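You operate a simulated robot arm through the tools that you are given. There is no shell and no other tool.

You run a simulated robot arm. Do the job below in one go: nothing can be reset, and whatever is moved stays where it is left.

## Task
Soak rice in the cream bowl under two pumps of water.
Fine: first rice to the band from the grey jug, put back; the bowl stays under the pump spout. Set down upright: grey rice jug.

It is judged by the outcome, as a careful person would: the job done as asked, and still so three seconds after it is handed in. It fails if anything else is knocked over, pushed out of place, dropped, spilled or broken.

## Robot
A 6-joint arm with a two-finger parallel gripper, fixed in place. Base frame: the origin is at the foot of the arm, x ahead of it, y to its left, z up. Units: m, rad, N and s.
With the tool pointing down near the work surface it reaches from about 0.14 to 0.84 m from the base axis. Its first joint turns from -2.897 to 2.897 rad. Payload 3.91 kg.
The TCP is the grasp point between the finger pads, 0.03 m short of the fingertips. In the tool frame z runs along the fingers and y along their closing line. Largest opening 0.11 m; finger width 0.02, thickness 0.01; the body of the gripper, 0.048 by 0.112 m, starts 0.055 m behind the TCP.
Orientation is that of the tool frame in the base frame, as a unit quaternion [x, y, z, w]. With the fingers straight down and closing along the base's y, the tool's x points along the base's -x, its y along +y and its z along -z.

## Interface
- The arm moves only by the tool arm_command. Its argument "targets" is a list of rows, each a list of 7 numbers: the turn, a rotation vector about the tool's x, y, z in rad, then the shift along the tool's x, y, z in m, then the finger opening in m, from 0 to 0.11. In form: [[ax, ay, az, tx, ty, tz, claw], ...]. A call has 1 to 20 rows; each row is the pose to reach, as a shift and turn from the pose commanded when the call began, along the tool's axes at that moment. Rows are played at 5 a second. More than 0.05 m and 0.15 rad between two rows, or a gripper value outside its range, and nothing of the call is played. Where a pose cannot be reached the arm comes as near as it can. A force on the tool above 90 N (or 10 N above the force at the start of the call, whichever is more), or a blocked arm, ends the call early, and 0.2 s more pass. Each finger travels about 0.108 m/s and halts on what it meets, pressing with about 25 N; the grip force reading is that of the motor and also rises with nothing between the fingers. The clock runs only during rows and for 0.2 s after the last one: add rows that repeat a pose to give the fingers time. The reply holds the time, the measured pose of the TCP, the force on the tool along the base axes, the opening and the grip force, in the units named above and with some noise, with the torque about the TCP (base axes, N m) and any sound that the robot's microphone picked up.
- Cameras (640 x 400 px; columns grow to the right, rows downward): "scene" is fixed at [0.0503, 0.5004, 1.5264]; the picture's right is [-0.69, -0.72, 0.00], its down [-0.37, 0.36, -0.86] and it looks along [0.62, -0.59, -0.52] (base axes); focal length 317 px, centre (320, 200). "wrist" rides on the gripper at [0.077, 0.007, -0.114] in the tool frame; the picture's right is [-0.09, 1.00, 0.00], its down [-0.80, -0.07, -0.59] and it looks along [-0.59, -0.05, 0.80] (tool axes); focal length 270 px, centre (320, 200).
- camera(camera): a new picture of that camera. It takes no simulated time.
- raise_lower(by): slides the trunk up (or, below 0, down) by that many m; the arm rides with it, the base frame stays. It gives what a move gives, with no picture.
- pixel_to_xyz(camera, pixels): for up to 12 pixels [column, row] of the newest picture of that camera ("zoom" is the newest enlarged one), the place [x, y, z] in the base frame of the surface seen there, good to about 0.002 m. It takes no simulated time.
- zoom(camera, box): a new picture of the part [left, top, right, bottom] of that camera's present view, enlarged. It takes no simulated time.
- close_job(): hands the job in; it is judged then, once.

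Leave the gripper open and the arm clear of the work at the hand-in unless told otherwise.

The tools are called after "Request:" by a JSON object that holds its "api" and its "payload". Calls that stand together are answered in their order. arm_command: Moves the arm, as the interface text tells. Its arguments: {"type":"object","properties":{"targets":{"type":"array","items":{"type":"array","items":{"type":"number"}}}},"required":["targets"]} The other tools are called the same way: raise_lower (by) slides the trunk up or down; camera (camera) takes a picture; pixel_to_xyz (camera, pixels) gives the place of the surface under pixels of a picture; zoom (camera, box) takes an enlarged picture of a part of a camera's view; close_job () hands the job in.

At the start:

```text
time: 0.0
position: [0.3581, -0.0034, 1.3245]
ee_rot: [0.0, 1.0, 0.0, -0.001]
contact_force: [-1.9, 0.4, 0.1]
torque: [0.03, -0.01, -0.03]
width: 0.1099
grip_force: 0.0
trunk travel left (down, up): [-0.475, 0.065]
```

scene: 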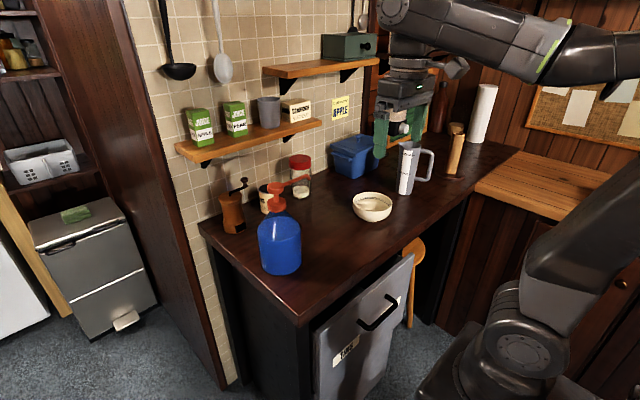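
wrist: 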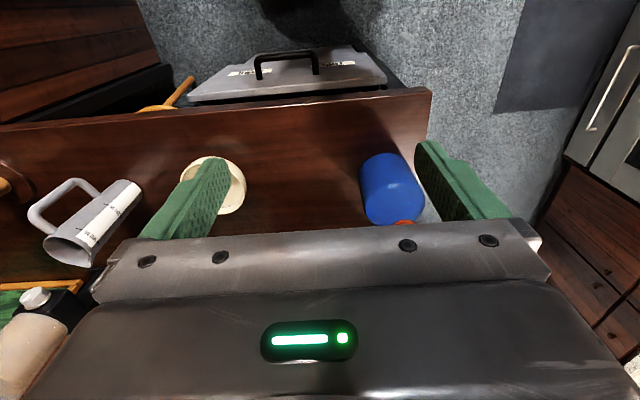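

I see the counter with a grey jug with a handle, a cream bowl and a blue water pump bottle with a red pump. I'll zoom in for details first.

Request:
{"api": "zoom", "payload": {"camera": "scene", "box": [200, 130, 360, 290]}}

Request:
{"api": "zoom", "payload": {"camera": "scene", "box": [330, 100, 490, 240]}}

Request:
{"api": "zoom", "payload": {"camera": "wrist", "box": [0, 120, 260, 300]}}

```text
2.50 times, centred on (280, 210) of scene
```

zoom: 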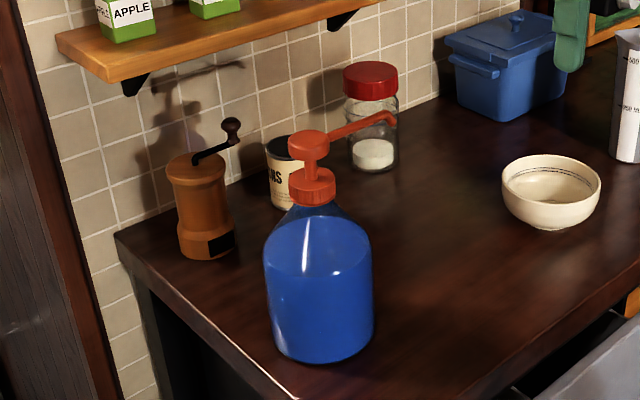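

```text
2.86 times, centred on (410, 170) of scene
```

zoom: 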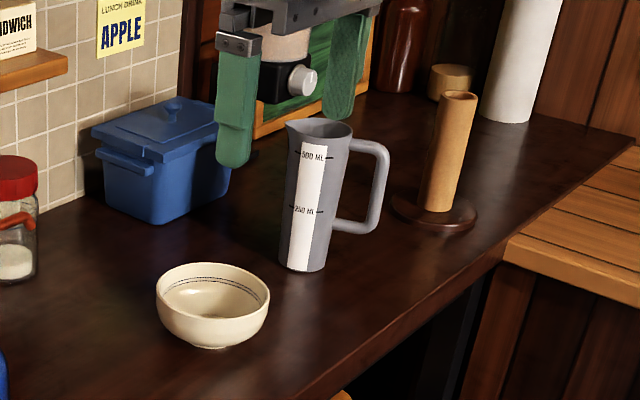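

```text
2.22 times, centred on (130, 210) of wrist
```

zoom: 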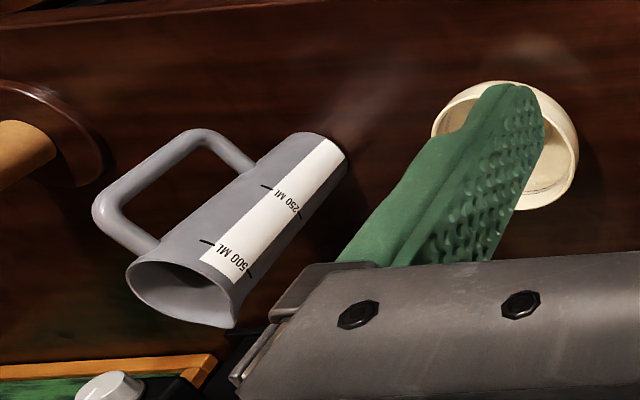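

I'll refresh the scene picture so that I can measure the places of the jug, bowl and pump.

Request:
{"api": "camera", "payload": {"camera": "scene"}}

Request:
{"api": "zoom", "payload": {"camera": "scene", "box": [200, 130, 360, 290]}}

Request:
{"api": "pixel_to_xyz", "payload": {"camera": "zoom", "pixels": [[308, 140], [312, 175], [318, 200], [390, 122], [340, 133], [320, 235], [318, 270], [300, 350], [365, 345], [268, 330], [500, 300], [450, 350]]}}

Request:
{"api": "pixel_to_xyz", "payload": {"camera": "zoom", "pixels": [[552, 190], [505, 185], [597, 185], [552, 158], [552, 209], [552, 228], [372, 75], [380, 165], [206, 250], [190, 165], [233, 127], [285, 200]]}}

```text
taken
```

scene: 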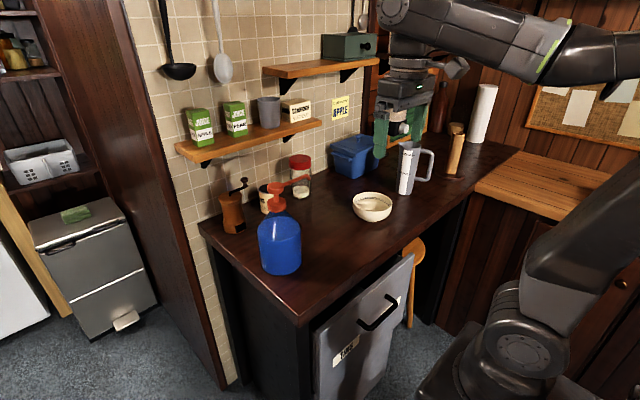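

```text
2.50 times, centred on (280, 210) of scene
```

zoom: 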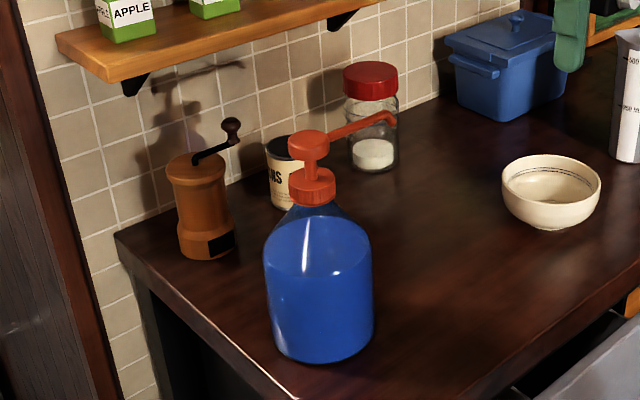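

```text
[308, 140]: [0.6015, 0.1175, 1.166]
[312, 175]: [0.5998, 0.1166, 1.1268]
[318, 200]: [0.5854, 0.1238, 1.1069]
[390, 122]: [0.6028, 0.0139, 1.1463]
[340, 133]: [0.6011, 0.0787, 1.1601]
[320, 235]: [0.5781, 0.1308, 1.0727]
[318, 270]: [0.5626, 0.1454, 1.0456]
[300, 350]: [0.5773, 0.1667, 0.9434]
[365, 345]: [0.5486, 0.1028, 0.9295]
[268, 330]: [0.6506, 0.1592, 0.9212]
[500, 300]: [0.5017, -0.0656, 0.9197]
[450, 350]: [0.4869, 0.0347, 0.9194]
```

```text
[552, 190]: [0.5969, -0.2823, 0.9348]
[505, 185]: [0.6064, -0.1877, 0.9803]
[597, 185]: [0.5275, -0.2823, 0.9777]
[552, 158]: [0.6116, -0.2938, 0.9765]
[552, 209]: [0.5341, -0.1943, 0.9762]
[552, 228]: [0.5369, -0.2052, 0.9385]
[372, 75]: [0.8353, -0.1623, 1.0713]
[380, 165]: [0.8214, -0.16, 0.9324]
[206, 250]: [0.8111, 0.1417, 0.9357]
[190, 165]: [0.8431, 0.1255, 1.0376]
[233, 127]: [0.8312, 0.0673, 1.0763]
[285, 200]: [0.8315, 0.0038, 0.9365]
```

Counter is about z=0.919; pump axis is near (0.60, 0.117), its spout tip near (0.603, 0.01, 1.14); the bowl is near (0.568, -0.24), away from the spout. Now I measure the jug.

Request:
{"api": "zoom", "payload": {"camera": "scene", "box": [330, 120, 470, 230]}}

```text
3.64 times, centred on (400, 175) of scene
```

zoom: 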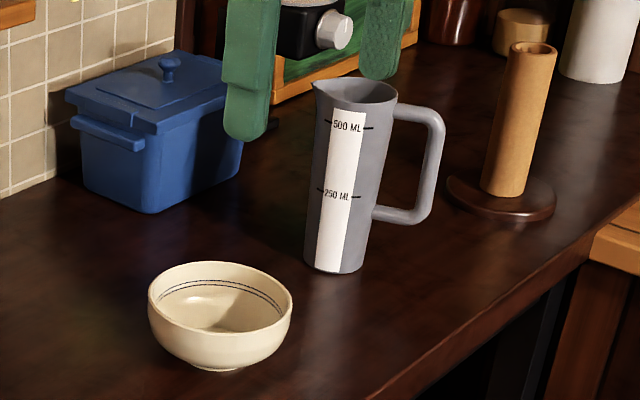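

Request:
{"api": "pixel_to_xyz", "payload": {"camera": "zoom", "pixels": [[314, 82], [395, 95], [357, 80], [350, 103], [308, 258], [335, 270], [360, 265], [436, 125], [420, 215], [435, 180], [375, 215], [345, 200]]}}

Request:
{"api": "pixel_to_xyz", "payload": {"camera": "zoom", "pixels": [[150, 285], [290, 290], [220, 264], [220, 333], [220, 310], [220, 282], [195, 367], [240, 367], [520, 130], [500, 215], [140, 205], [375, 320]]}}

Request:
{"api": "pixel_to_xyz", "payload": {"camera": "zoom", "pixels": [[312, 160], [380, 160], [345, 160], [308, 230], [370, 230], [318, 105], [390, 115], [345, 130], [345, 230], [420, 110], [405, 112], [400, 215]]}}

```text
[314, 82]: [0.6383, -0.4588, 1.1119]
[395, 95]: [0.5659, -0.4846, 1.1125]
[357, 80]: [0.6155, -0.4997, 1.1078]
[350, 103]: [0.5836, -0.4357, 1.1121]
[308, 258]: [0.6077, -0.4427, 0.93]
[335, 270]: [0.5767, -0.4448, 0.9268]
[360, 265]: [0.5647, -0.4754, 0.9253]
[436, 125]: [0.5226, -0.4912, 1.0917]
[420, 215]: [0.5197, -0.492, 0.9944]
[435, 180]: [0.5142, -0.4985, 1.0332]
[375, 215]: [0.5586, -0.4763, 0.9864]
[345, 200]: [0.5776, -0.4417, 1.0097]
```

```text
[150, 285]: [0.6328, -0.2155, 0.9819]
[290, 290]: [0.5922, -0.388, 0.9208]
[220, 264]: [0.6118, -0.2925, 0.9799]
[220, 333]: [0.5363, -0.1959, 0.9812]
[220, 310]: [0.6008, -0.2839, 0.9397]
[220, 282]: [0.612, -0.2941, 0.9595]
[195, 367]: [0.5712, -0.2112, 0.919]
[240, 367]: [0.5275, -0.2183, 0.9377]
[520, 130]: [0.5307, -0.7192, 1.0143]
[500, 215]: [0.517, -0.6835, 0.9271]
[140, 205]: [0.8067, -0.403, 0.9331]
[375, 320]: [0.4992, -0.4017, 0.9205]
```

```text
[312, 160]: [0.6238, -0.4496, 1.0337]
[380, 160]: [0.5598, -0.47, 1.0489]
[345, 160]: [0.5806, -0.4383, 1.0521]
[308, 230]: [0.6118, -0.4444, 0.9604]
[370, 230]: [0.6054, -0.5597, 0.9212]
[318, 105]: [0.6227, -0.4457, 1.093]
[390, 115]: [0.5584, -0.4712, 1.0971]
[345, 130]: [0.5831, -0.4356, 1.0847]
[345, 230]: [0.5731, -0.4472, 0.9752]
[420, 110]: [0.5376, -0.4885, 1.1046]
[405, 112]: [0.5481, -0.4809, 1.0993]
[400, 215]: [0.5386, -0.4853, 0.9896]
```

The jug sits at about (0.597, -0.47), top at z≈1.112, its handle toward the robot (-x) and its lip toward +x. The bowl (rim radius ≈0.063, rim z≈0.98) must go under the spout. I plan to move the empty bowl under the spout first, then pour rice, put the jug back, and pump. First I move above the bowl for a closer look.

Request:
{"api": "arm_command", "payload": {"targets": [[0, 0, 0, -0.0216, -0.0297, 0.012, 0.11], [0, 0, 0, -0.0432, -0.0594, 0.024, 0.11], [0, 0, 0, -0.0648, -0.0891, 0.036, 0.11], [0, 0, 0, -0.0864, -0.1188, 0.048, 0.11], [0, 0, 0, -0.108, -0.1485, 0.06, 0.11], [0, 0, 0, -0.1296, -0.1782, 0.072, 0.11], [0, 0, 0, -0.1512, -0.2079, 0.084, 0.11], [0, 0, 0, -0.1728, -0.2376, 0.096, 0.11], [0, 0, 0, -0.1944, -0.2673, 0.108, 0.11], [0, 0, 0, -0.216, -0.297, 0.12, 0.11], [0, 0, 0, -0.216, -0.297, 0.12, 0.11]]}}

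Request:
{"api": "camera", "payload": {"camera": "wrist"}}

Request:
{"api": "camera", "payload": {"camera": "scene"}}

```text
time: 2.4
position: [0.5721, -0.3018, 1.2071]
ee_rot: [0.0, 1.0, 0.0, 0.0]
contact_force: [-0.5, -0.7, 0.0]
torque: [0.04, -0.02, -0.02]
width: 0.1101
grip_force: 0.0
trunk travel left (down, up): [-0.475, 0.065]
```

```text
taken
```

wrist: 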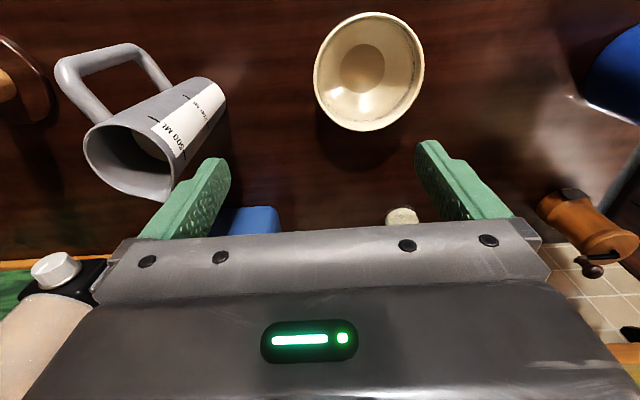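

```text
taken
```

scene: 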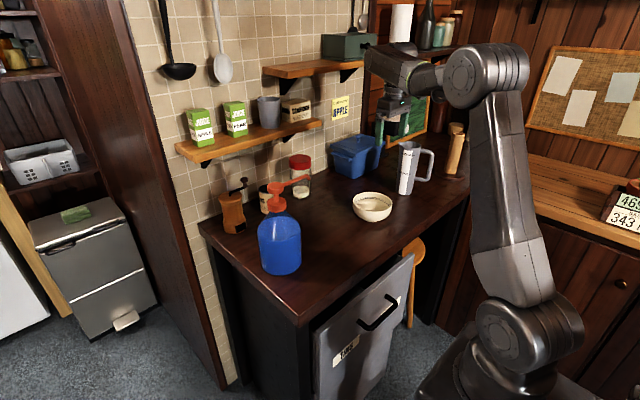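

The arm follows well. The wrist view shows the bowl rim (centre about pixel (370,72)) and the jug mouth at about (130,160). I measure both from here.

Request:
{"api": "pixel_to_xyz", "payload": {"camera": "wrist", "pixels": [[370, 13], [317, 72], [422, 70], [336, 115], [402, 115], [368, 128], [335, 25], [406, 25], [362, 65], [345, 72], [330, 72], [362, 95]]}}

Request:
{"api": "pixel_to_xyz", "payload": {"camera": "wrist", "pixels": [[86, 145], [173, 145], [130, 123], [120, 190], [163, 200], [130, 150], [62, 80], [100, 55], [150, 60], [115, 110], [200, 95], [150, 155]]}}

Request:
{"api": "zoom", "payload": {"camera": "wrist", "box": [300, 0, 440, 140]}}

Request:
{"api": "zoom", "payload": {"camera": "wrist", "box": [40, 30, 240, 210]}}

```text
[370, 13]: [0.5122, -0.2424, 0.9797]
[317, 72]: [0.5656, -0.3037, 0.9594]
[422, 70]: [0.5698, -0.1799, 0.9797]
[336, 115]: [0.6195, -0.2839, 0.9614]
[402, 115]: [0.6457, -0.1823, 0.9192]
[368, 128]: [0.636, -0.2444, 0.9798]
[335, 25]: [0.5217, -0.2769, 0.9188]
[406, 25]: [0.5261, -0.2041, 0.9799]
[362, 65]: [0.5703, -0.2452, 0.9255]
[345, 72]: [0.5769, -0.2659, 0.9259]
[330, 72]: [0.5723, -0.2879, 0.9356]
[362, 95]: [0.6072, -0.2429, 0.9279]
```

```text
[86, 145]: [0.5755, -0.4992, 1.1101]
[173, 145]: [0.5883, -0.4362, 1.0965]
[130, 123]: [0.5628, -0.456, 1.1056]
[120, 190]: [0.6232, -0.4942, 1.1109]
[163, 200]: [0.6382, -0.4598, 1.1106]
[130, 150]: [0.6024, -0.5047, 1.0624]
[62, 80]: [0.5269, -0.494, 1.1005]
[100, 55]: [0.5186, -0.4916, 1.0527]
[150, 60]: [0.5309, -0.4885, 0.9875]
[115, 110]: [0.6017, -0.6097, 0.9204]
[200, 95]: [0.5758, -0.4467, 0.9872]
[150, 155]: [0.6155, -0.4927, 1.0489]
```

```text
2.86 times, centred on (370, 70) of wrist
```

zoom: 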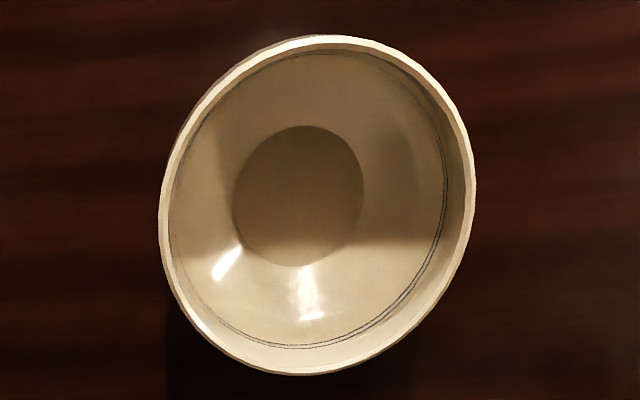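

```text
2.22 times, centred on (140, 120) of wrist
```

zoom: 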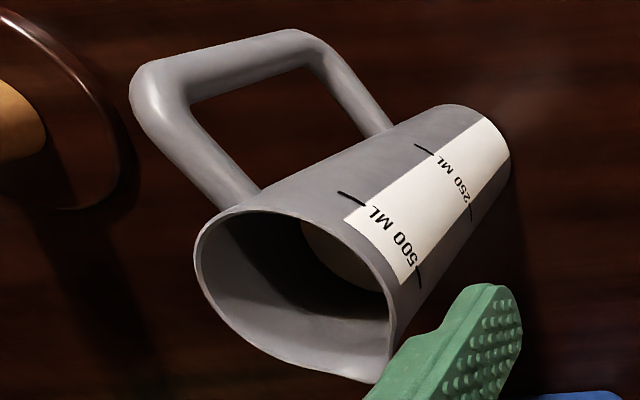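

Bowl: centre (0.574, -0.2425), rim z 0.98, radius 0.0625, with the band about 1 cm under the rim. I'll descend to its -y rim with the tool tilted slightly, straddling the wall, stopping above first.

Request:
{"api": "arm_command", "payload": {"targets": [[-0.03, 0, 0, -0.001, -0.001, 0.04, 0.06], [-0.06, 0, 0, -0.002, -0.0025, 0.08, 0.06], [-0.09, 0, 0, -0.002, -0.0025, 0.12, 0.06], [-0.12, 0, 0, -0.002, -0.0025, 0.155, 0.06], [-0.12, 0, 0, -0.002, -0.0025, 0.178, 0.06], [-0.12, 0, 0, -0.002, -0.0025, 0.178, 0.06]]}}

Request:
{"api": "camera", "payload": {"camera": "wrist"}}

Request:
{"api": "zoom", "payload": {"camera": "scene", "box": [320, 130, 440, 240]}}

```text
time: 3.8
position: [0.5754, -0.3055, 1.0286]
ee_rot: [0.0, 0.998, 0.059, -0.001]
contact_force: [0.2, -0.2, 0.1]
torque: [-0.01, 0.02, 0.01]
width: 0.0597
grip_force: 0.1
trunk travel left (down, up): [-0.475, 0.065]
```

```text
taken
```

wrist: 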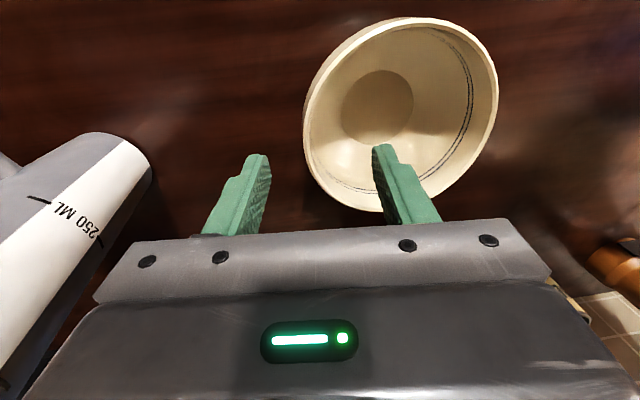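

```text
3.64 times, centred on (380, 185) of scene
```

zoom: 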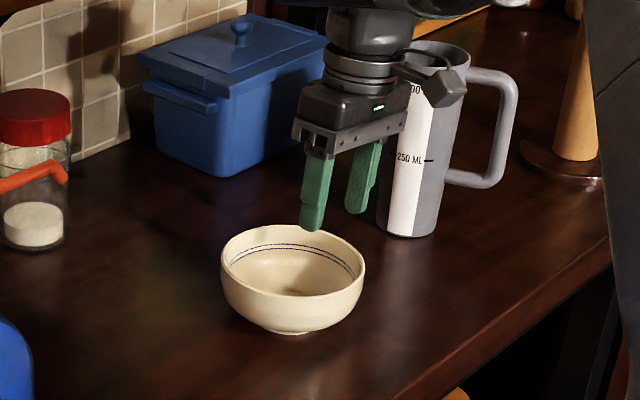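

The fingers straddle the rim with clearance. I lower 4.3 cm and then close gently.

Request:
{"api": "arm_command", "payload": {"targets": [[0, 0, 0, 0, -0.002, 0.0215, 0.06], [0, 0, 0, 0, -0.0042, 0.0428, 0.06], [0, 0, 0, 0, -0.0042, 0.0428, 0.06]]}}

Request:
{"api": "zoom", "payload": {"camera": "scene", "box": [320, 130, 440, 240]}}

Request:
{"api": "camera", "payload": {"camera": "wrist"}}

```text
time: 4.6
position: [0.576, -0.3029, 0.9851]
ee_rot: [0.0, 0.998, 0.06, 0.0]
contact_force: [0.1, 0.0, 0.2]
torque: [0.01, -0.01, -0.03]
width: 0.0601
grip_force: 0.0
trunk travel left (down, up): [-0.475, 0.065]
```

```text
3.64 times, centred on (380, 185) of scene
```

zoom: 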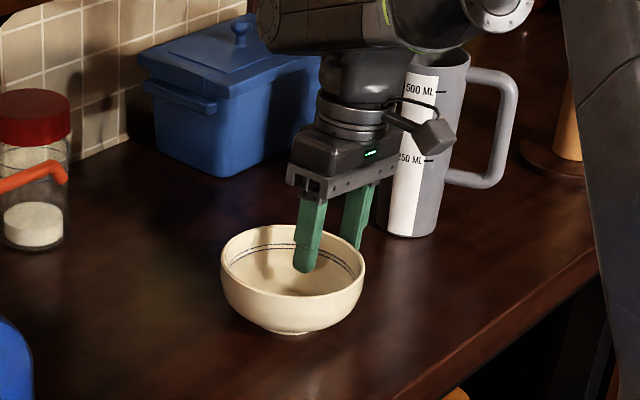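

```text
taken
```

wrist: 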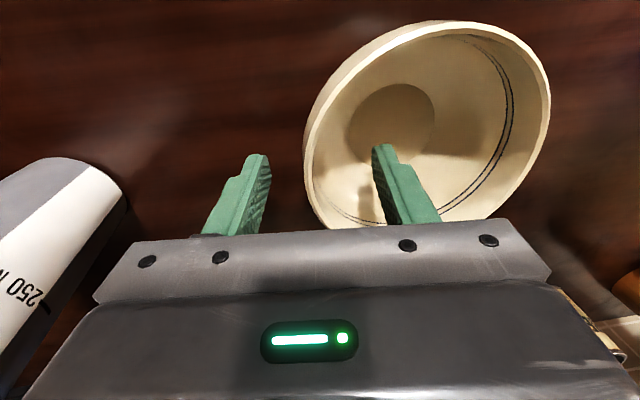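

Positioned; I close the fingers on the rim.

Request:
{"api": "arm_command", "payload": {"targets": [[0, 0, 0, 0, 0, 0, 0.045], [0, 0, 0, 0, 0, 0, 0.03], [0, 0, 0, 0, 0, 0, 0.015], [0, 0, 0, 0, 0, 0, 0.0], [0, 0, 0, 0, 0, 0, 0.0], [0, 0, 0, 0, 0, 0, 0.0]]}}

Request:
{"api": "zoom", "payload": {"camera": "scene", "box": [320, 130, 440, 240]}}

```text
time: 6.0
position: [0.5751, -0.3026, 0.9863]
ee_rot: [0.0, 0.998, 0.06, 0.001]
contact_force: [-1.2, 0.9, 8.2]
torque: [0.85, 0.08, 0.08]
width: 0.0159
grip_force: 25.1
trunk travel left (down, up): [-0.475, 0.065]
```

```text
3.64 times, centred on (380, 185) of scene
```

zoom: 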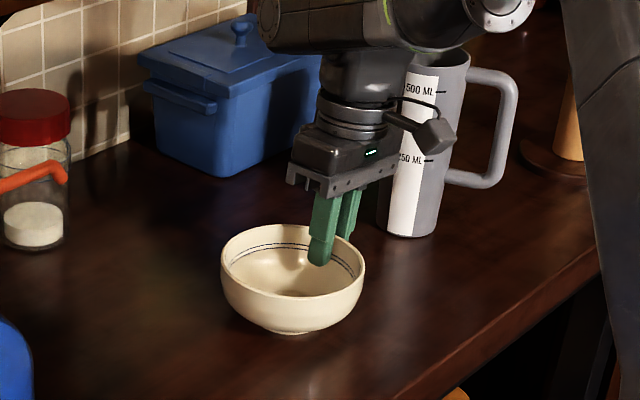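

Gripped (opening 0.016, 25 N). I lift by 8 mm and check.

Request:
{"api": "arm_command", "payload": {"targets": [[0, 0, 0, 0, 0.0003, -0.003, 0.0], [0, 0, 0, 0, 0.0007, -0.006, 0.0], [0, 0, 0, 0, 0.001, -0.008, 0.0], [0, 0, 0, 0, 0.001, -0.008, 0.0]]}}

Request:
{"api": "zoom", "payload": {"camera": "scene", "box": [320, 130, 440, 240]}}

Request:
{"api": "camera", "payload": {"camera": "wrist"}}

```text
time: 7.0
position: [0.576, -0.3018, 0.9918]
ee_rot: [0.0, 0.998, 0.06, -0.001]
contact_force: [0.2, -0.9, -2.4]
torque: [-0.04, 0.05, 0.02]
width: 0.015
grip_force: 24.5
trunk travel left (down, up): [-0.475, 0.065]
```

```text
3.64 times, centred on (380, 185) of scene
```

zoom: 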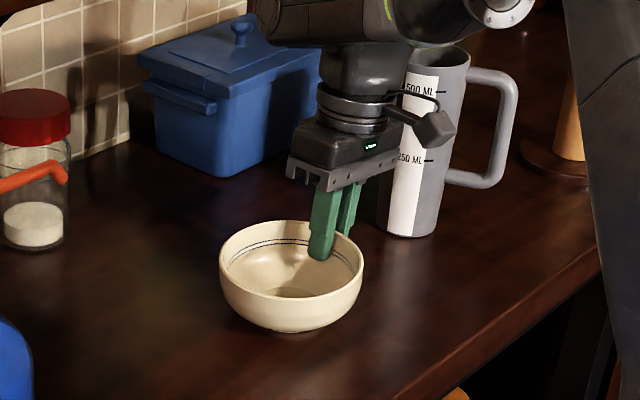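

```text
taken
```

wrist: 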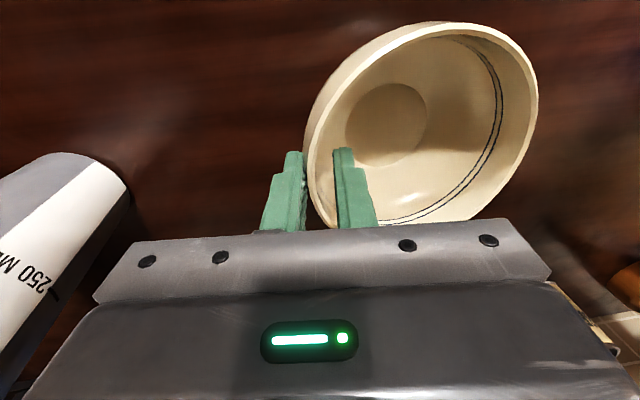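

The bowl is held (about 2.4 N). Before carrying, I measure the spout tip and bottle edge more precisely.

Request:
{"api": "zoom", "payload": {"camera": "scene", "box": [250, 165, 330, 225]}}

```text
6.67 times, centred on (290, 195) of scene
```

zoom: 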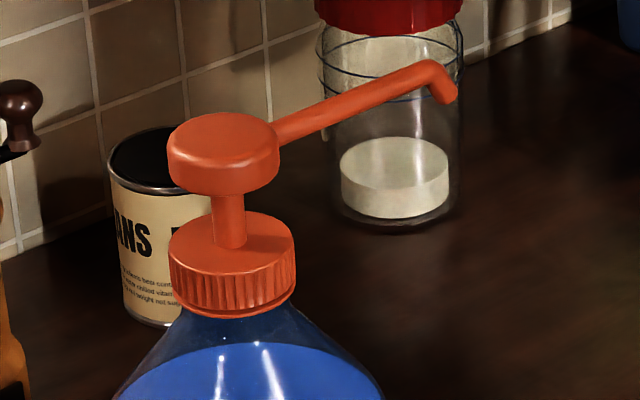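

Request:
{"api": "pixel_to_xyz", "payload": {"camera": "zoom", "pixels": [[447, 95], [452, 100], [432, 70], [440, 80], [350, 110], [222, 135], [195, 160], [265, 160], [228, 225], [175, 250], [290, 255], [222, 120]]}}

```text
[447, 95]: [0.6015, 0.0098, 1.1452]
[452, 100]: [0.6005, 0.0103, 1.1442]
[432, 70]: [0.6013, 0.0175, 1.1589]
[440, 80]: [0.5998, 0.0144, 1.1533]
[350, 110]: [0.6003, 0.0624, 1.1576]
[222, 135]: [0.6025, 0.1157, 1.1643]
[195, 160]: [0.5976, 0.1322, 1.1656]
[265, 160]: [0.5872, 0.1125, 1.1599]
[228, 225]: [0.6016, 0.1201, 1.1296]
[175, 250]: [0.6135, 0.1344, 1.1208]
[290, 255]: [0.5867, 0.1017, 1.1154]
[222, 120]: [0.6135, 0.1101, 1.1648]
```

Spout tip is at about (0.603, 0.009, 1.144). The bowl centre should go to about (0.604, -0.013), leaving a gap to the bottle. I lift another 1.2 cm and check the bowl's attitude.

Request:
{"api": "arm_command", "payload": {"targets": [[0, 0, 0, 0, 0.0007, -0.006, 0.0], [0, 0, 0, 0, 0.0015, -0.012, 0.0], [0, 0, 0, 0, 0.0015, -0.012, 0.0]]}}

Request:
{"api": "zoom", "payload": {"camera": "scene", "box": [320, 150, 420, 240]}}

Request:
{"api": "camera", "payload": {"camera": "wrist"}}

Request:
{"api": "pixel_to_xyz", "payload": {"camera": "wrist", "pixels": [[537, 80], [530, 110], [430, 25], [535, 60], [500, 170], [385, 120], [318, 130]]}}

```text
time: 7.8
position: [0.5759, -0.303, 1.0043]
ee_rot: [0.001, 0.998, 0.06, 0.0]
contact_force: [0.0, -0.5, -1.5]
torque: [-0.04, -0.03, -0.01]
width: 0.0142
grip_force: 25.4
trunk travel left (down, up): [-0.475, 0.065]
```

```text
4.44 times, centred on (370, 195) of scene
```

zoom: 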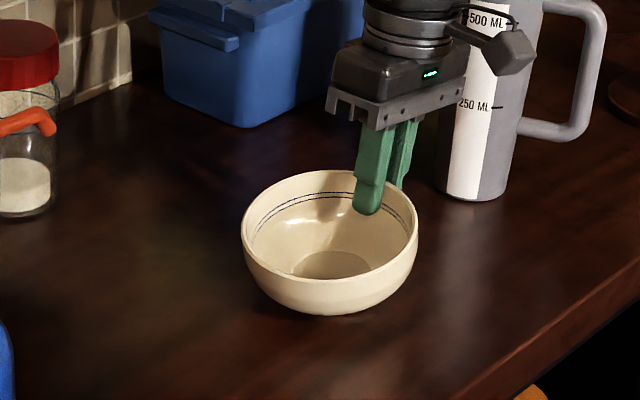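

```text
taken
```

wrist: 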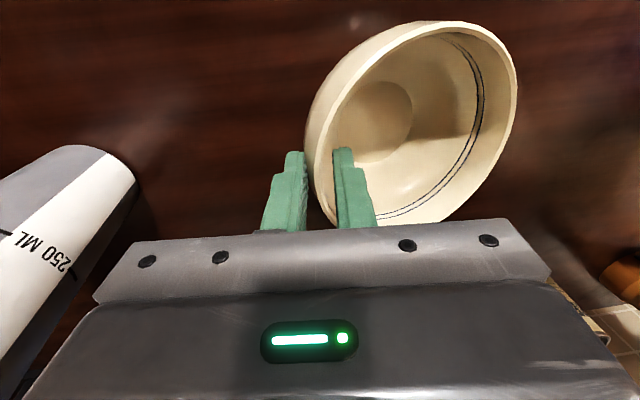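

```text
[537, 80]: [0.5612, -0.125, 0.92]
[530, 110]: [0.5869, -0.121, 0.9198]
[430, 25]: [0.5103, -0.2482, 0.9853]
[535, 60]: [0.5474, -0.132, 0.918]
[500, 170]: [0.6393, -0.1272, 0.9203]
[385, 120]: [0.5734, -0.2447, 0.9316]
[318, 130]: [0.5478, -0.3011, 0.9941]
```

The bowl hangs tilted; I measure its rim at several pixels.

Request:
{"api": "pixel_to_xyz", "payload": {"camera": "wrist", "pixels": [[516, 80], [508, 115], [497, 35], [470, 23], [325, 100], [310, 150], [360, 45], [375, 110]]}}

Request:
{"api": "pixel_to_xyz", "payload": {"camera": "zoom", "pixels": [[245, 230], [416, 225], [330, 290], [325, 173], [330, 313], [290, 305]]}}

```text
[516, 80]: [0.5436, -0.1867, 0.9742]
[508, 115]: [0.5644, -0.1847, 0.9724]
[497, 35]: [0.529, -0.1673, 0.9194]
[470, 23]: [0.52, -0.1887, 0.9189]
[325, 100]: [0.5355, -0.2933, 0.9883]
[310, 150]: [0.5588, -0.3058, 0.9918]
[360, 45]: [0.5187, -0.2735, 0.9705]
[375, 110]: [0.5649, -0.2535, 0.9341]
```

```text
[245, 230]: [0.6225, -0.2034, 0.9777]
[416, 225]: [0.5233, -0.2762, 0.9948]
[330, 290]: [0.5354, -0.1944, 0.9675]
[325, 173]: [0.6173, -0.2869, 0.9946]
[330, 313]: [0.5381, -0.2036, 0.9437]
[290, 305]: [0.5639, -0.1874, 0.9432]
```

The bowl droops about 0.18 rad on its far side and may still touch on its foot edge. I lift 1.5 cm more and see whether the grip holds steady.

Request:
{"api": "arm_command", "payload": {"targets": [[0, 0, 0, 0, 0.0009, -0.0075, 0.0], [0, 0, 0, 0, 0.0018, -0.015, 0.0], [0, 0, 0, 0, 0.0018, -0.015, 0.0]]}}

Request:
{"api": "camera", "payload": {"camera": "wrist"}}

Request:
{"api": "zoom", "payload": {"camera": "scene", "box": [320, 150, 420, 240]}}

Request:
{"api": "pixel_to_xyz", "payload": {"camera": "zoom", "pixels": [[245, 220], [416, 215], [330, 280], [325, 167], [330, 303], [290, 295]]}}

```text
time: 8.6
position: [0.5752, -0.3021, 1.0193]
ee_rot: [0.0, 0.998, 0.06, 0.0]
contact_force: [0.3, -0.5, -2.5]
torque: [-0.12, -0.01, -0.01]
width: 0.0142
grip_force: 24.8
trunk travel left (down, up): [-0.475, 0.065]
```

```text
taken
```

wrist: 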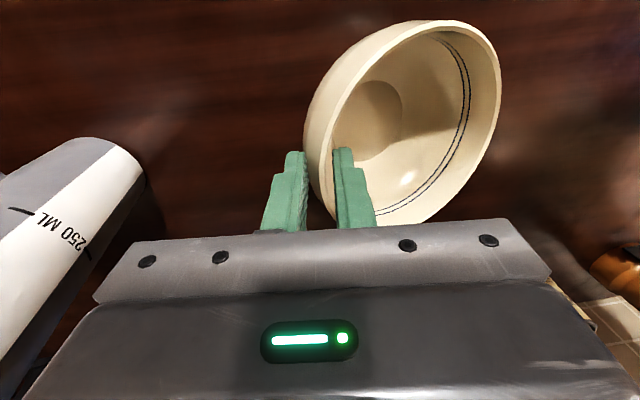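

```text
4.44 times, centred on (370, 195) of scene
```

zoom: 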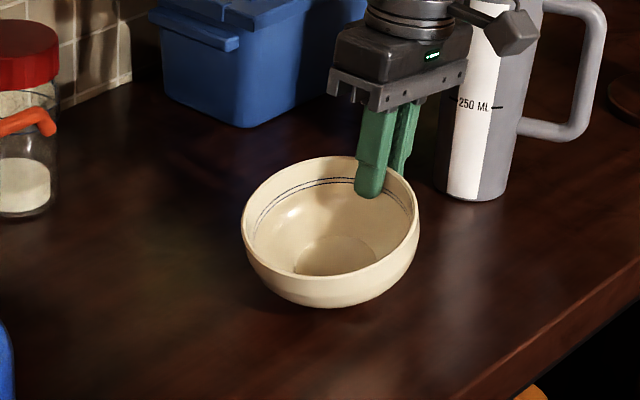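

```text
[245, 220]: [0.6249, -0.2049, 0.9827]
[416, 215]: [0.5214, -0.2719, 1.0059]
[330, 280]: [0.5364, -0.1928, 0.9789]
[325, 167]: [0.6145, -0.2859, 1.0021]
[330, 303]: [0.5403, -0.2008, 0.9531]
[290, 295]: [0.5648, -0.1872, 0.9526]
```

The droop is increasing, so carrying it in air is risky. I'll lower it back until its foot rests on the counter, then drag it lightly across the clear counter.

Request:
{"api": "arm_command", "payload": {"targets": [[0, 0, 0, 0, -0.0012, 0.0075, 0.0], [0, 0, 0, 0, -0.0018, 0.015, 0.0], [0, 0, 0, 0, -0.0027, 0.0225, 0.0], [0, 0, 0, 0, -0.0034, 0.0285, 0.0], [0, 0, 0, 0, -0.0034, 0.0285, 0.0]]}}

Request:
{"api": "zoom", "payload": {"camera": "scene", "box": [320, 150, 420, 240]}}

Request:
{"api": "pixel_to_xyz", "payload": {"camera": "zoom", "pixels": [[245, 230], [416, 225], [330, 290], [325, 183], [330, 313], [290, 305]]}}

```text
time: 9.8
position: [0.5768, -0.3034, 0.9913]
ee_rot: [0.0, 0.998, 0.06, 0.001]
contact_force: [0.6, -2.4, 4.2]
torque: [0.33, -0.03, -0.08]
width: 0.0142
grip_force: 25.1
trunk travel left (down, up): [-0.475, 0.065]
```

```text
4.44 times, centred on (370, 195) of scene
```

zoom: 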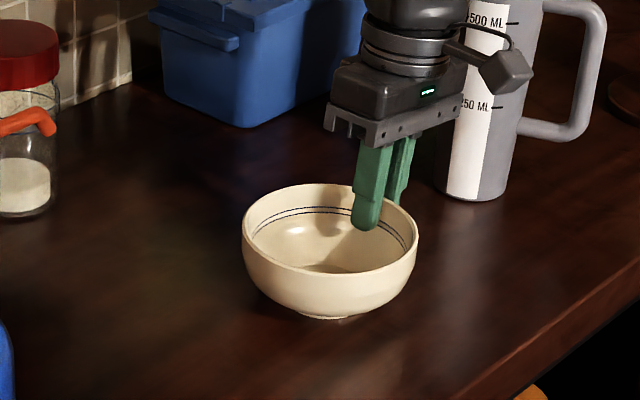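

```text
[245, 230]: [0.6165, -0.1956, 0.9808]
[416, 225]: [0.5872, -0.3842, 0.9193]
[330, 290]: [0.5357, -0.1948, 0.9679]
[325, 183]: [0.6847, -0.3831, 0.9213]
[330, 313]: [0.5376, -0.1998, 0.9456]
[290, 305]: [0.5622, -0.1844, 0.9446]
```

It's level and on the counter. I drag slowly along +y (22 cm) and +x (2.8 cm).

Request:
{"api": "arm_command", "payload": {"targets": [[0, 0, 0, -0.0023, 0.0182, 0.0022, 0.0], [0, 0, 0, -0.0047, 0.0364, 0.0044, 0.0], [0, 0, 0, -0.007, 0.0546, 0.0066, 0.0], [0, 0, 0, -0.0093, 0.0728, 0.0088, 0.0], [0, 0, 0, -0.0117, 0.091, 0.011, 0.0], [0, 0, 0, -0.014, 0.1092, 0.0132, 0.0], [0, 0, 0, -0.0163, 0.1274, 0.0154, 0.0], [0, 0, 0, -0.0187, 0.1456, 0.0176, 0.0], [0, 0, 0, -0.021, 0.1638, 0.0198, 0.0], [0, 0, 0, -0.0233, 0.182, 0.0219, 0.0], [0, 0, 0, -0.0257, 0.2002, 0.0241, 0.0], [0, 0, 0, -0.028, 0.2184, 0.0263, 0.0], [0, 0, 0, -0.028, 0.2184, 0.0263, 0.0]]}}

Request:
{"api": "zoom", "payload": {"camera": "scene", "box": [250, 170, 370, 280]}}

Request:
{"api": "camera", "payload": {"camera": "wrist"}}

```text
time: 12.6
position: [0.6038, -0.0818, 0.9906]
ee_rot: [0.001, 0.998, 0.06, 0.0]
contact_force: [0.0, -0.7, 3.2]
torque: [0.35, -0.02, 0.01]
width: 0.0141
grip_force: 24.9
trunk travel left (down, up): [-0.475, 0.065]
```

```text
3.64 times, centred on (310, 225) of scene
```

zoom: 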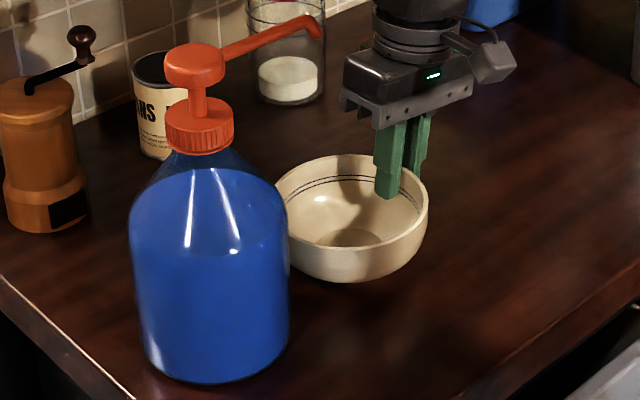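

```text
taken
```

wrist: 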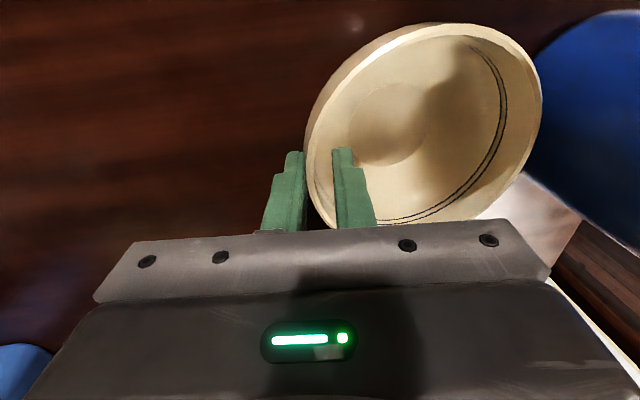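

Request:
{"api": "pixel_to_xyz", "payload": {"camera": "wrist", "pixels": [[540, 90], [535, 125], [528, 60], [560, 110], [570, 150], [420, 26], [490, 200], [590, 80]]}}

Request:
{"api": "pixel_to_xyz", "payload": {"camera": "zoom", "pixels": [[286, 195], [428, 210], [350, 248], [340, 157], [280, 300], [287, 330], [315, 38], [210, 65]]}}

```text
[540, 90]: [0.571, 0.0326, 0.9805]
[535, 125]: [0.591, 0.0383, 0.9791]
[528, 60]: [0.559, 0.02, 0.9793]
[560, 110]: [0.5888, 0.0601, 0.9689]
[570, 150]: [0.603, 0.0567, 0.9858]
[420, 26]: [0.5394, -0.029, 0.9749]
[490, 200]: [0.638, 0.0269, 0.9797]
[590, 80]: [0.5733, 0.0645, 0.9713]
```

```text
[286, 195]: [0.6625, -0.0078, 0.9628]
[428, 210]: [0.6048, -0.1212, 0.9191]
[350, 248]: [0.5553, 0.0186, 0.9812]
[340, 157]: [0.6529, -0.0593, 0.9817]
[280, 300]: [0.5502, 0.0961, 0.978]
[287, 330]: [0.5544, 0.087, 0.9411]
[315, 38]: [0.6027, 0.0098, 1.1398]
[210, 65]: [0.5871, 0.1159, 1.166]
```

Bowl centre is now about (0.602, -0.022), bottle wall at y≈0.057. I drag another 8 mm toward the bottle (leaving ~9 mm), then open the fingers.

Request:
{"api": "arm_command", "payload": {"targets": [[0, 0, 0, -0.0005, 0.004, 0.0005, 0.0], [0, 0, 0, -0.001, 0.0079, 0.001, 0.0], [0, 0, 0, -0.001, 0.0079, 0.001, 0.0], [0, 0, 0, -0.001, 0.0079, 0.001, 0.02], [0, 0, 0, -0.001, 0.0079, 0.001, 0.03], [0, 0, 0, -0.001, 0.0079, 0.001, 0.045], [0, 0, 0, -0.001, 0.0079, 0.001, 0.045]]}}

Request:
{"api": "zoom", "payload": {"camera": "scene", "box": [250, 170, 370, 280]}}

Request:
{"api": "camera", "payload": {"camera": "wrist"}}

```text
time: 14.2
position: [0.6044, -0.0746, 0.9905]
ee_rot: [0.0, 0.998, 0.06, 0.0]
contact_force: [0.3, 0.2, 0.4]
torque: [-0.02, 0.02, 0.0]
width: 0.045
grip_force: 0.0
trunk travel left (down, up): [-0.475, 0.065]
```

```text
3.64 times, centred on (310, 225) of scene
```

zoom: 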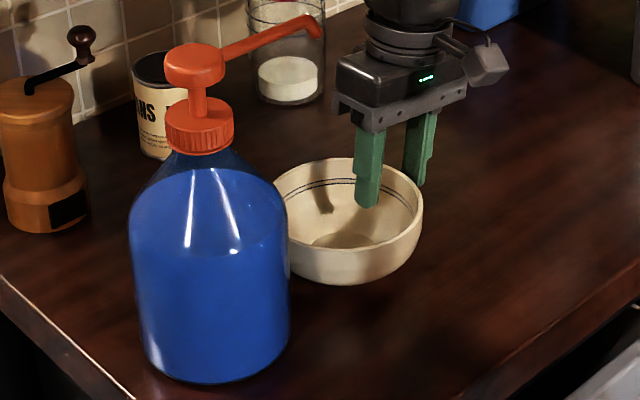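

```text
taken
```

wrist: 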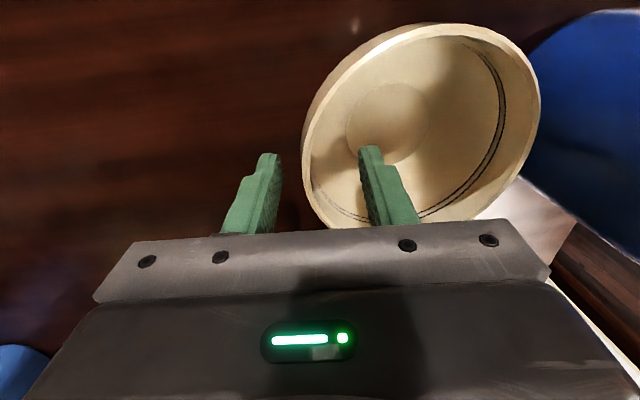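

The bowl is set free under the spout. I retract up and away along the tool axis, then straighten the tool.

Request:
{"api": "arm_command", "payload": {"targets": [[0, 0, 0, 0, 0, -0.03, 0.045], [0, 0, 0, 0, 0, -0.07, 0.06], [0, 0, 0, 0, 0, -0.11, 0.09], [0, 0, 0, 0, -0.02, -0.15, 0.11], [0, 0, 0, 0.01, -0.06, -0.18, 0.11], [0.04, 0, 0, 0.03, -0.1, -0.2, 0.11], [0.08, 0, 0, 0.05, -0.14, -0.21, 0.11], [0.12, 0, 0, 0.07, -0.17, -0.22, 0.11], [0.12, 0, 0, 0.07, -0.17, -0.22, 0.11]]}}

Request:
{"api": "camera", "payload": {"camera": "scene"}}

Request:
{"api": "zoom", "payload": {"camera": "scene", "box": [250, 170, 370, 280]}}

Request:
{"api": "pixel_to_xyz", "payload": {"camera": "zoom", "pixels": [[350, 252], [340, 162], [420, 205], [300, 170], [400, 177], [315, 38]]}}

```text
refused: row 5 steps farther than a row can; nothing moved
```

```text
taken
```

scene: 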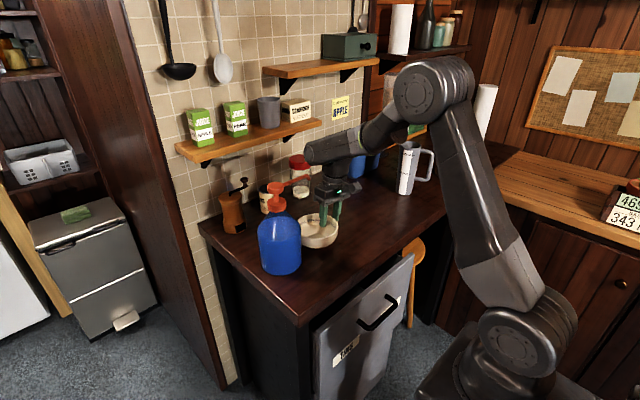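

```text
3.64 times, centred on (310, 225) of scene
```

zoom: 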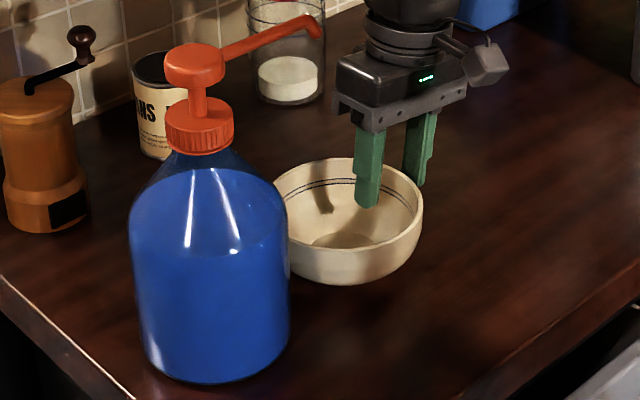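

```text
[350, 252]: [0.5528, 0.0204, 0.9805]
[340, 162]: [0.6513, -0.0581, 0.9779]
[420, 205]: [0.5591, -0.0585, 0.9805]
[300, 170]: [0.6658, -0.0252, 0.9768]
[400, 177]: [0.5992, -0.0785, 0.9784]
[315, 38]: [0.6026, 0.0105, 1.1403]
```

One step was too long, so nothing moved. Bowl centre fits to (0.604, -0.016), spout at (0.603, 0.010): well within the bowl. I retract again with smaller steps.

Request:
{"api": "arm_command", "payload": {"targets": [[0, 0, 0, 0, 0, -0.03, 0.045], [0, 0, 0, 0, 0, -0.07, 0.06], [0, 0, 0, 0, 0, -0.11, 0.09], [0, 0, 0, 0, -0.02, -0.15, 0.11], [0, 0, 0, 0.01, -0.05, -0.18, 0.11], [0.03, 0, 0, 0.025, -0.085, -0.195, 0.11], [0.06, 0, 0, 0.04, -0.12, -0.21, 0.11], [0.09, 0, 0, 0.055, -0.155, -0.22, 0.11], [0.12, 0, 0, 0.07, -0.18, -0.23, 0.11], [0.12, 0, 0, 0.07, -0.18, -0.23, 0.11]]}}

Request:
{"api": "camera", "payload": {"camera": "wrist"}}

Request:
{"api": "zoom", "payload": {"camera": "scene", "box": [340, 120, 480, 220]}}

```text
time: 16.4
position: [0.5347, -0.2823, 1.1954]
ee_rot: [0.0, 1.0, 0.0, 0.0]
contact_force: [0.4, -0.5, -1.2]
torque: [0.03, 0.01, 0.01]
width: 0.1098
grip_force: 0.1
trunk travel left (down, up): [-0.475, 0.065]
```

```text
taken
```

wrist: 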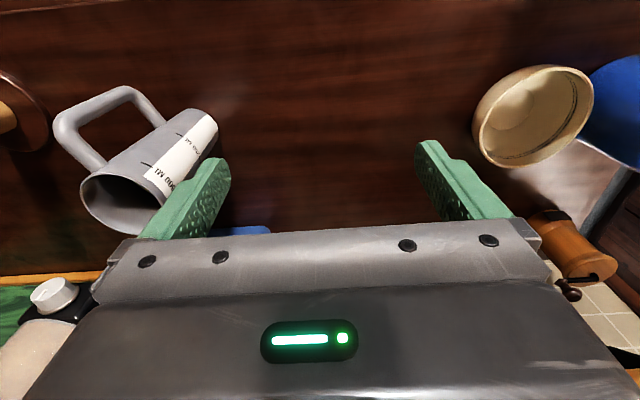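

```text
4.00 times, centred on (410, 170) of scene
```

zoom: 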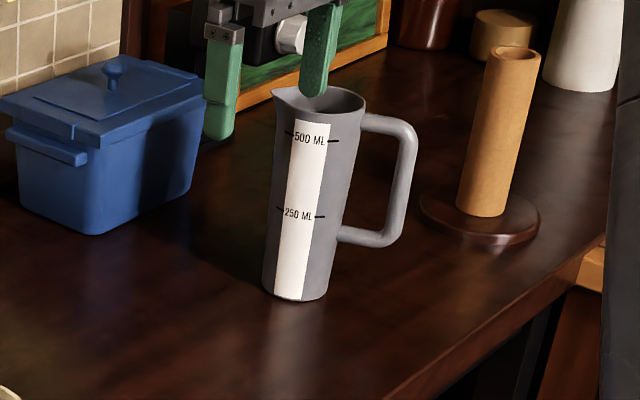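

Jug measurement once more with this sharper view (handle and body, plus jug inside from the wrist).

Request:
{"api": "pixel_to_xyz", "payload": {"camera": "zoom", "pixels": [[412, 180], [402, 180], [392, 180], [385, 240], [375, 233], [385, 128], [360, 235], [375, 120], [355, 180], [275, 180], [310, 180], [345, 180]]}}

Request:
{"api": "zoom", "payload": {"camera": "wrist", "box": [50, 80, 220, 240]}}

```text
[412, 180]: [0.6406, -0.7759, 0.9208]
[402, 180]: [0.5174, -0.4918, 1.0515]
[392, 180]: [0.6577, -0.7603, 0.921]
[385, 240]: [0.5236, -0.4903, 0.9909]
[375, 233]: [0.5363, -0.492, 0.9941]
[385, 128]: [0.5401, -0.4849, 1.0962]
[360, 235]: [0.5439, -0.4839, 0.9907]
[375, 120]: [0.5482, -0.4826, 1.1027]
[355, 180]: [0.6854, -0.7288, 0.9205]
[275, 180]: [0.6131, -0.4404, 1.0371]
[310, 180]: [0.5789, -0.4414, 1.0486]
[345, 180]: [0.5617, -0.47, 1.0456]
```

```text
2.50 times, centred on (135, 160) of wrist
```

zoom: 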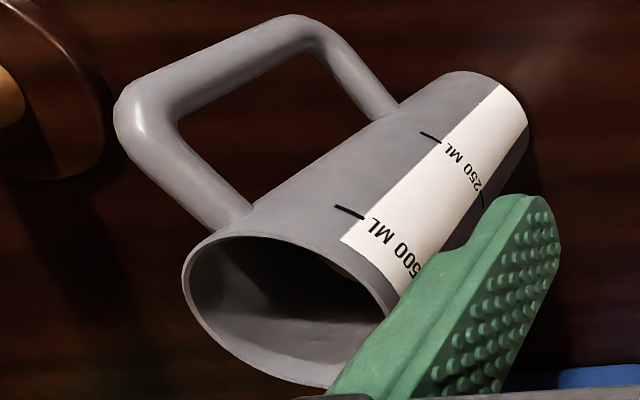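

Handle points to azimuth ≈200°, lip ≈20°. I'll turn the tool horizontal, pointing at azimuth -71° with the camera underneath, here in free air, then check.

Request:
{"api": "arm_command", "payload": {"targets": [[0.074, -0.1037, 0.074, 0, 0, 0, 0.1], [0.1479, -0.2074, 0.1479, 0, 0, 0, 0.09], [0.2219, -0.3111, 0.2219, 0, 0, 0, 0.09], [0.2958, -0.4148, 0.2958, 0, 0, 0, 0.09], [0.3698, -0.5185, 0.3698, 0, 0, 0, 0.09], [0.4438, -0.6222, 0.4438, 0, 0, 0, 0.09], [0.5177, -0.7258, 0.5177, 0, 0, 0, 0.09], [0.5917, -0.8295, 0.5917, 0, 0, 0, 0.09], [0.6657, -0.9332, 0.6657, 0, 0, 0, 0.09], [0.7396, -1.0369, 0.7396, 0, 0, 0, 0.09], [0.8136, -1.1406, 0.8136, 0, 0, 0, 0.09], [0.8875, -1.2443, 0.8875, 0, 0, 0, 0.09], [0.9615, -1.348, 0.9615, 0, 0, 0, 0.09], [0.9615, -1.348, 0.9615, 0, 0, 0, 0.09]]}}

Request:
{"api": "camera", "payload": {"camera": "scene"}}

Request:
{"api": "camera", "payload": {"camera": "wrist"}}

```text
time: 19.4
position: [0.5352, -0.2806, 1.1972]
ee_rot: [0.411, 0.575, -0.411, 0.576]
contact_force: [0.6, -0.1, 0.6]
torque: [0.01, -0.03, 0.0]
width: 0.0902
grip_force: 0.1
trunk travel left (down, up): [-0.475, 0.065]
```

```text
taken
```

scene: 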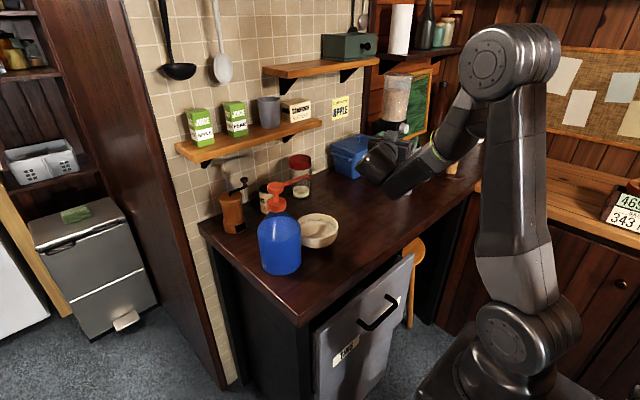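

```text
taken
```

wrist: 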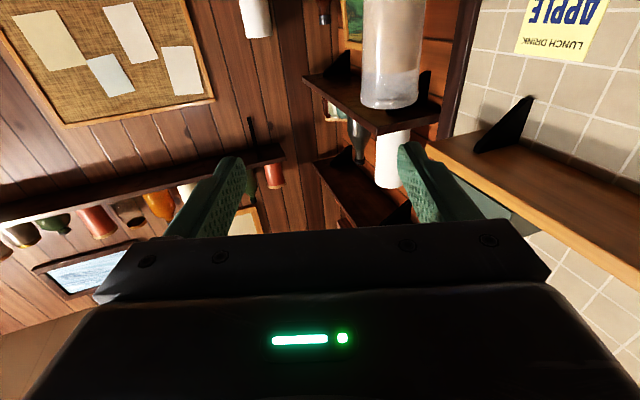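

Pose reached as wanted. Now down to the pre-grasp at z=1.042, 14 cm short of the jug axis.

Request:
{"api": "arm_command", "payload": {"targets": [[0, 0, 0, 0.039, -0.0008, 0.0145, 0.09], [0, 0, 0, 0.078, -0.0016, 0.029, 0.09], [0, 0, 0, 0.117, -0.0024, 0.0437, 0.09], [0, 0, 0, 0.155, -0.0031, 0.0582, 0.09], [0, 0, 0, 0.155, -0.0031, 0.0582, 0.09]]}}

Request:
{"api": "camera", "payload": {"camera": "scene"}}

Request:
{"api": "camera", "payload": {"camera": "wrist"}}

```text
time: 20.6
position: [0.549, -0.3366, 1.0408]
ee_rot: [0.41, 0.576, -0.41, 0.576]
contact_force: [0.0, -0.3, 0.1]
torque: [0.03, 0.03, -0.02]
width: 0.09
grip_force: 0.1
trunk travel left (down, up): [-0.475, 0.065]
```

```text
taken
```

scene: 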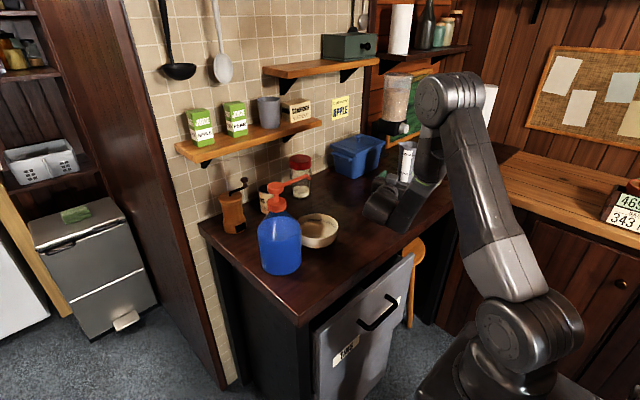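

```text
taken
```

wrist: 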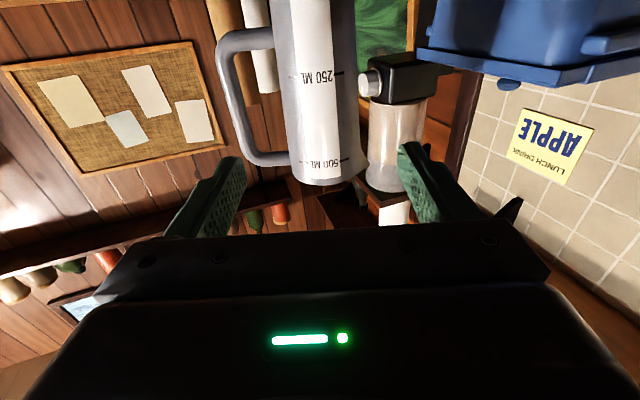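

The wrist view shows the jug body centred (cols 285–358) and the handle gap (cols 241–285) where the left finger will pass. I advance 13.8 cm slowly.

Request:
{"api": "arm_command", "payload": {"targets": [[0, 0, 0, 0, 0.001, 0.025, 0.09], [0, 0, 0, 0, 0.001, 0.05, 0.09], [0, 0, 0, 0, 0.001, 0.075, 0.09], [0, 0, 0, 0, 0.001, 0.1, 0.09], [0, 0, 0, 0, 0.001, 0.12, 0.09], [0, 0, 0, 0, 0.001, 0.138, 0.09], [0, 0, 0, 0, 0.001, 0.138, 0.09]]}}

Request:
{"api": "camera", "payload": {"camera": "wrist"}}

Request:
{"api": "zoom", "payload": {"camera": "scene", "box": [340, 120, 480, 240]}}

```text
time: 22.2
position: [0.5971, -0.4669, 1.0427]
ee_rot: [0.411, 0.576, -0.411, 0.575]
contact_force: [-0.1, -0.2, 0.4]
torque: [0.02, 0.0, -0.06]
width: 0.09
grip_force: 0.1
trunk travel left (down, up): [-0.475, 0.065]
```

```text
taken
```

wrist: 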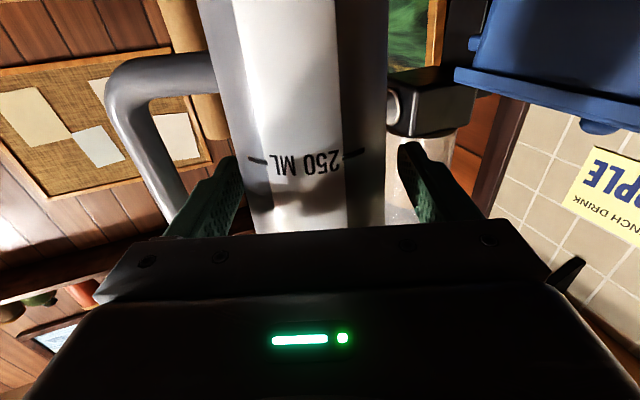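

```text
3.33 times, centred on (410, 180) of scene
```

zoom: 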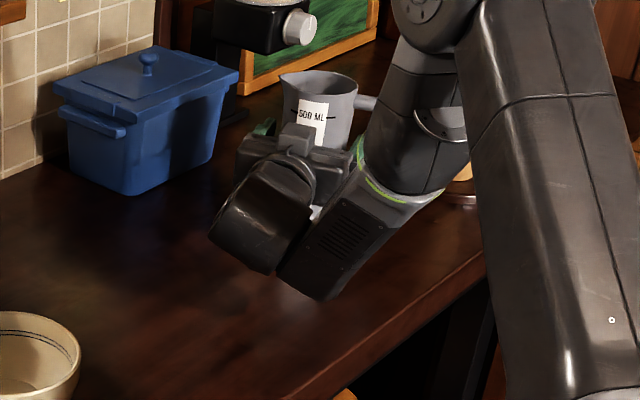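

No contact; the finger is inside the loop. I close on the jug body.

Request:
{"api": "arm_command", "payload": {"targets": [[0, 0, 0, 0, 0, 0, 0.08], [0, 0, 0, 0, 0, 0, 0.072], [0, 0, 0, 0, 0, 0, 0.064], [0, 0, 0, 0, 0, 0, 0.056], [0, 0, 0, 0, 0, 0, 0.045], [0, 0, 0, 0, 0, 0, 0.045]]}}

Request:
{"api": "camera", "payload": {"camera": "wrist"}}

```text
time: 23.6
position: [0.5965, -0.4658, 1.0436]
ee_rot: [0.412, 0.575, -0.411, 0.575]
contact_force: [-2.7, -2.5, 1.4]
torque: [-0.14, 0.0, -0.06]
width: 0.0715
grip_force: 25.1
trunk travel left (down, up): [-0.475, 0.065]
```

```text
taken
```

wrist: 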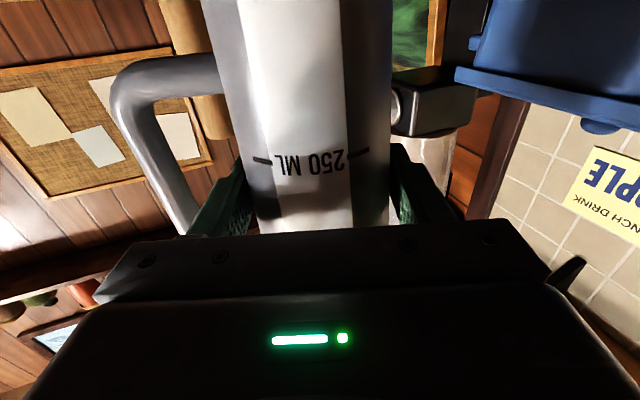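

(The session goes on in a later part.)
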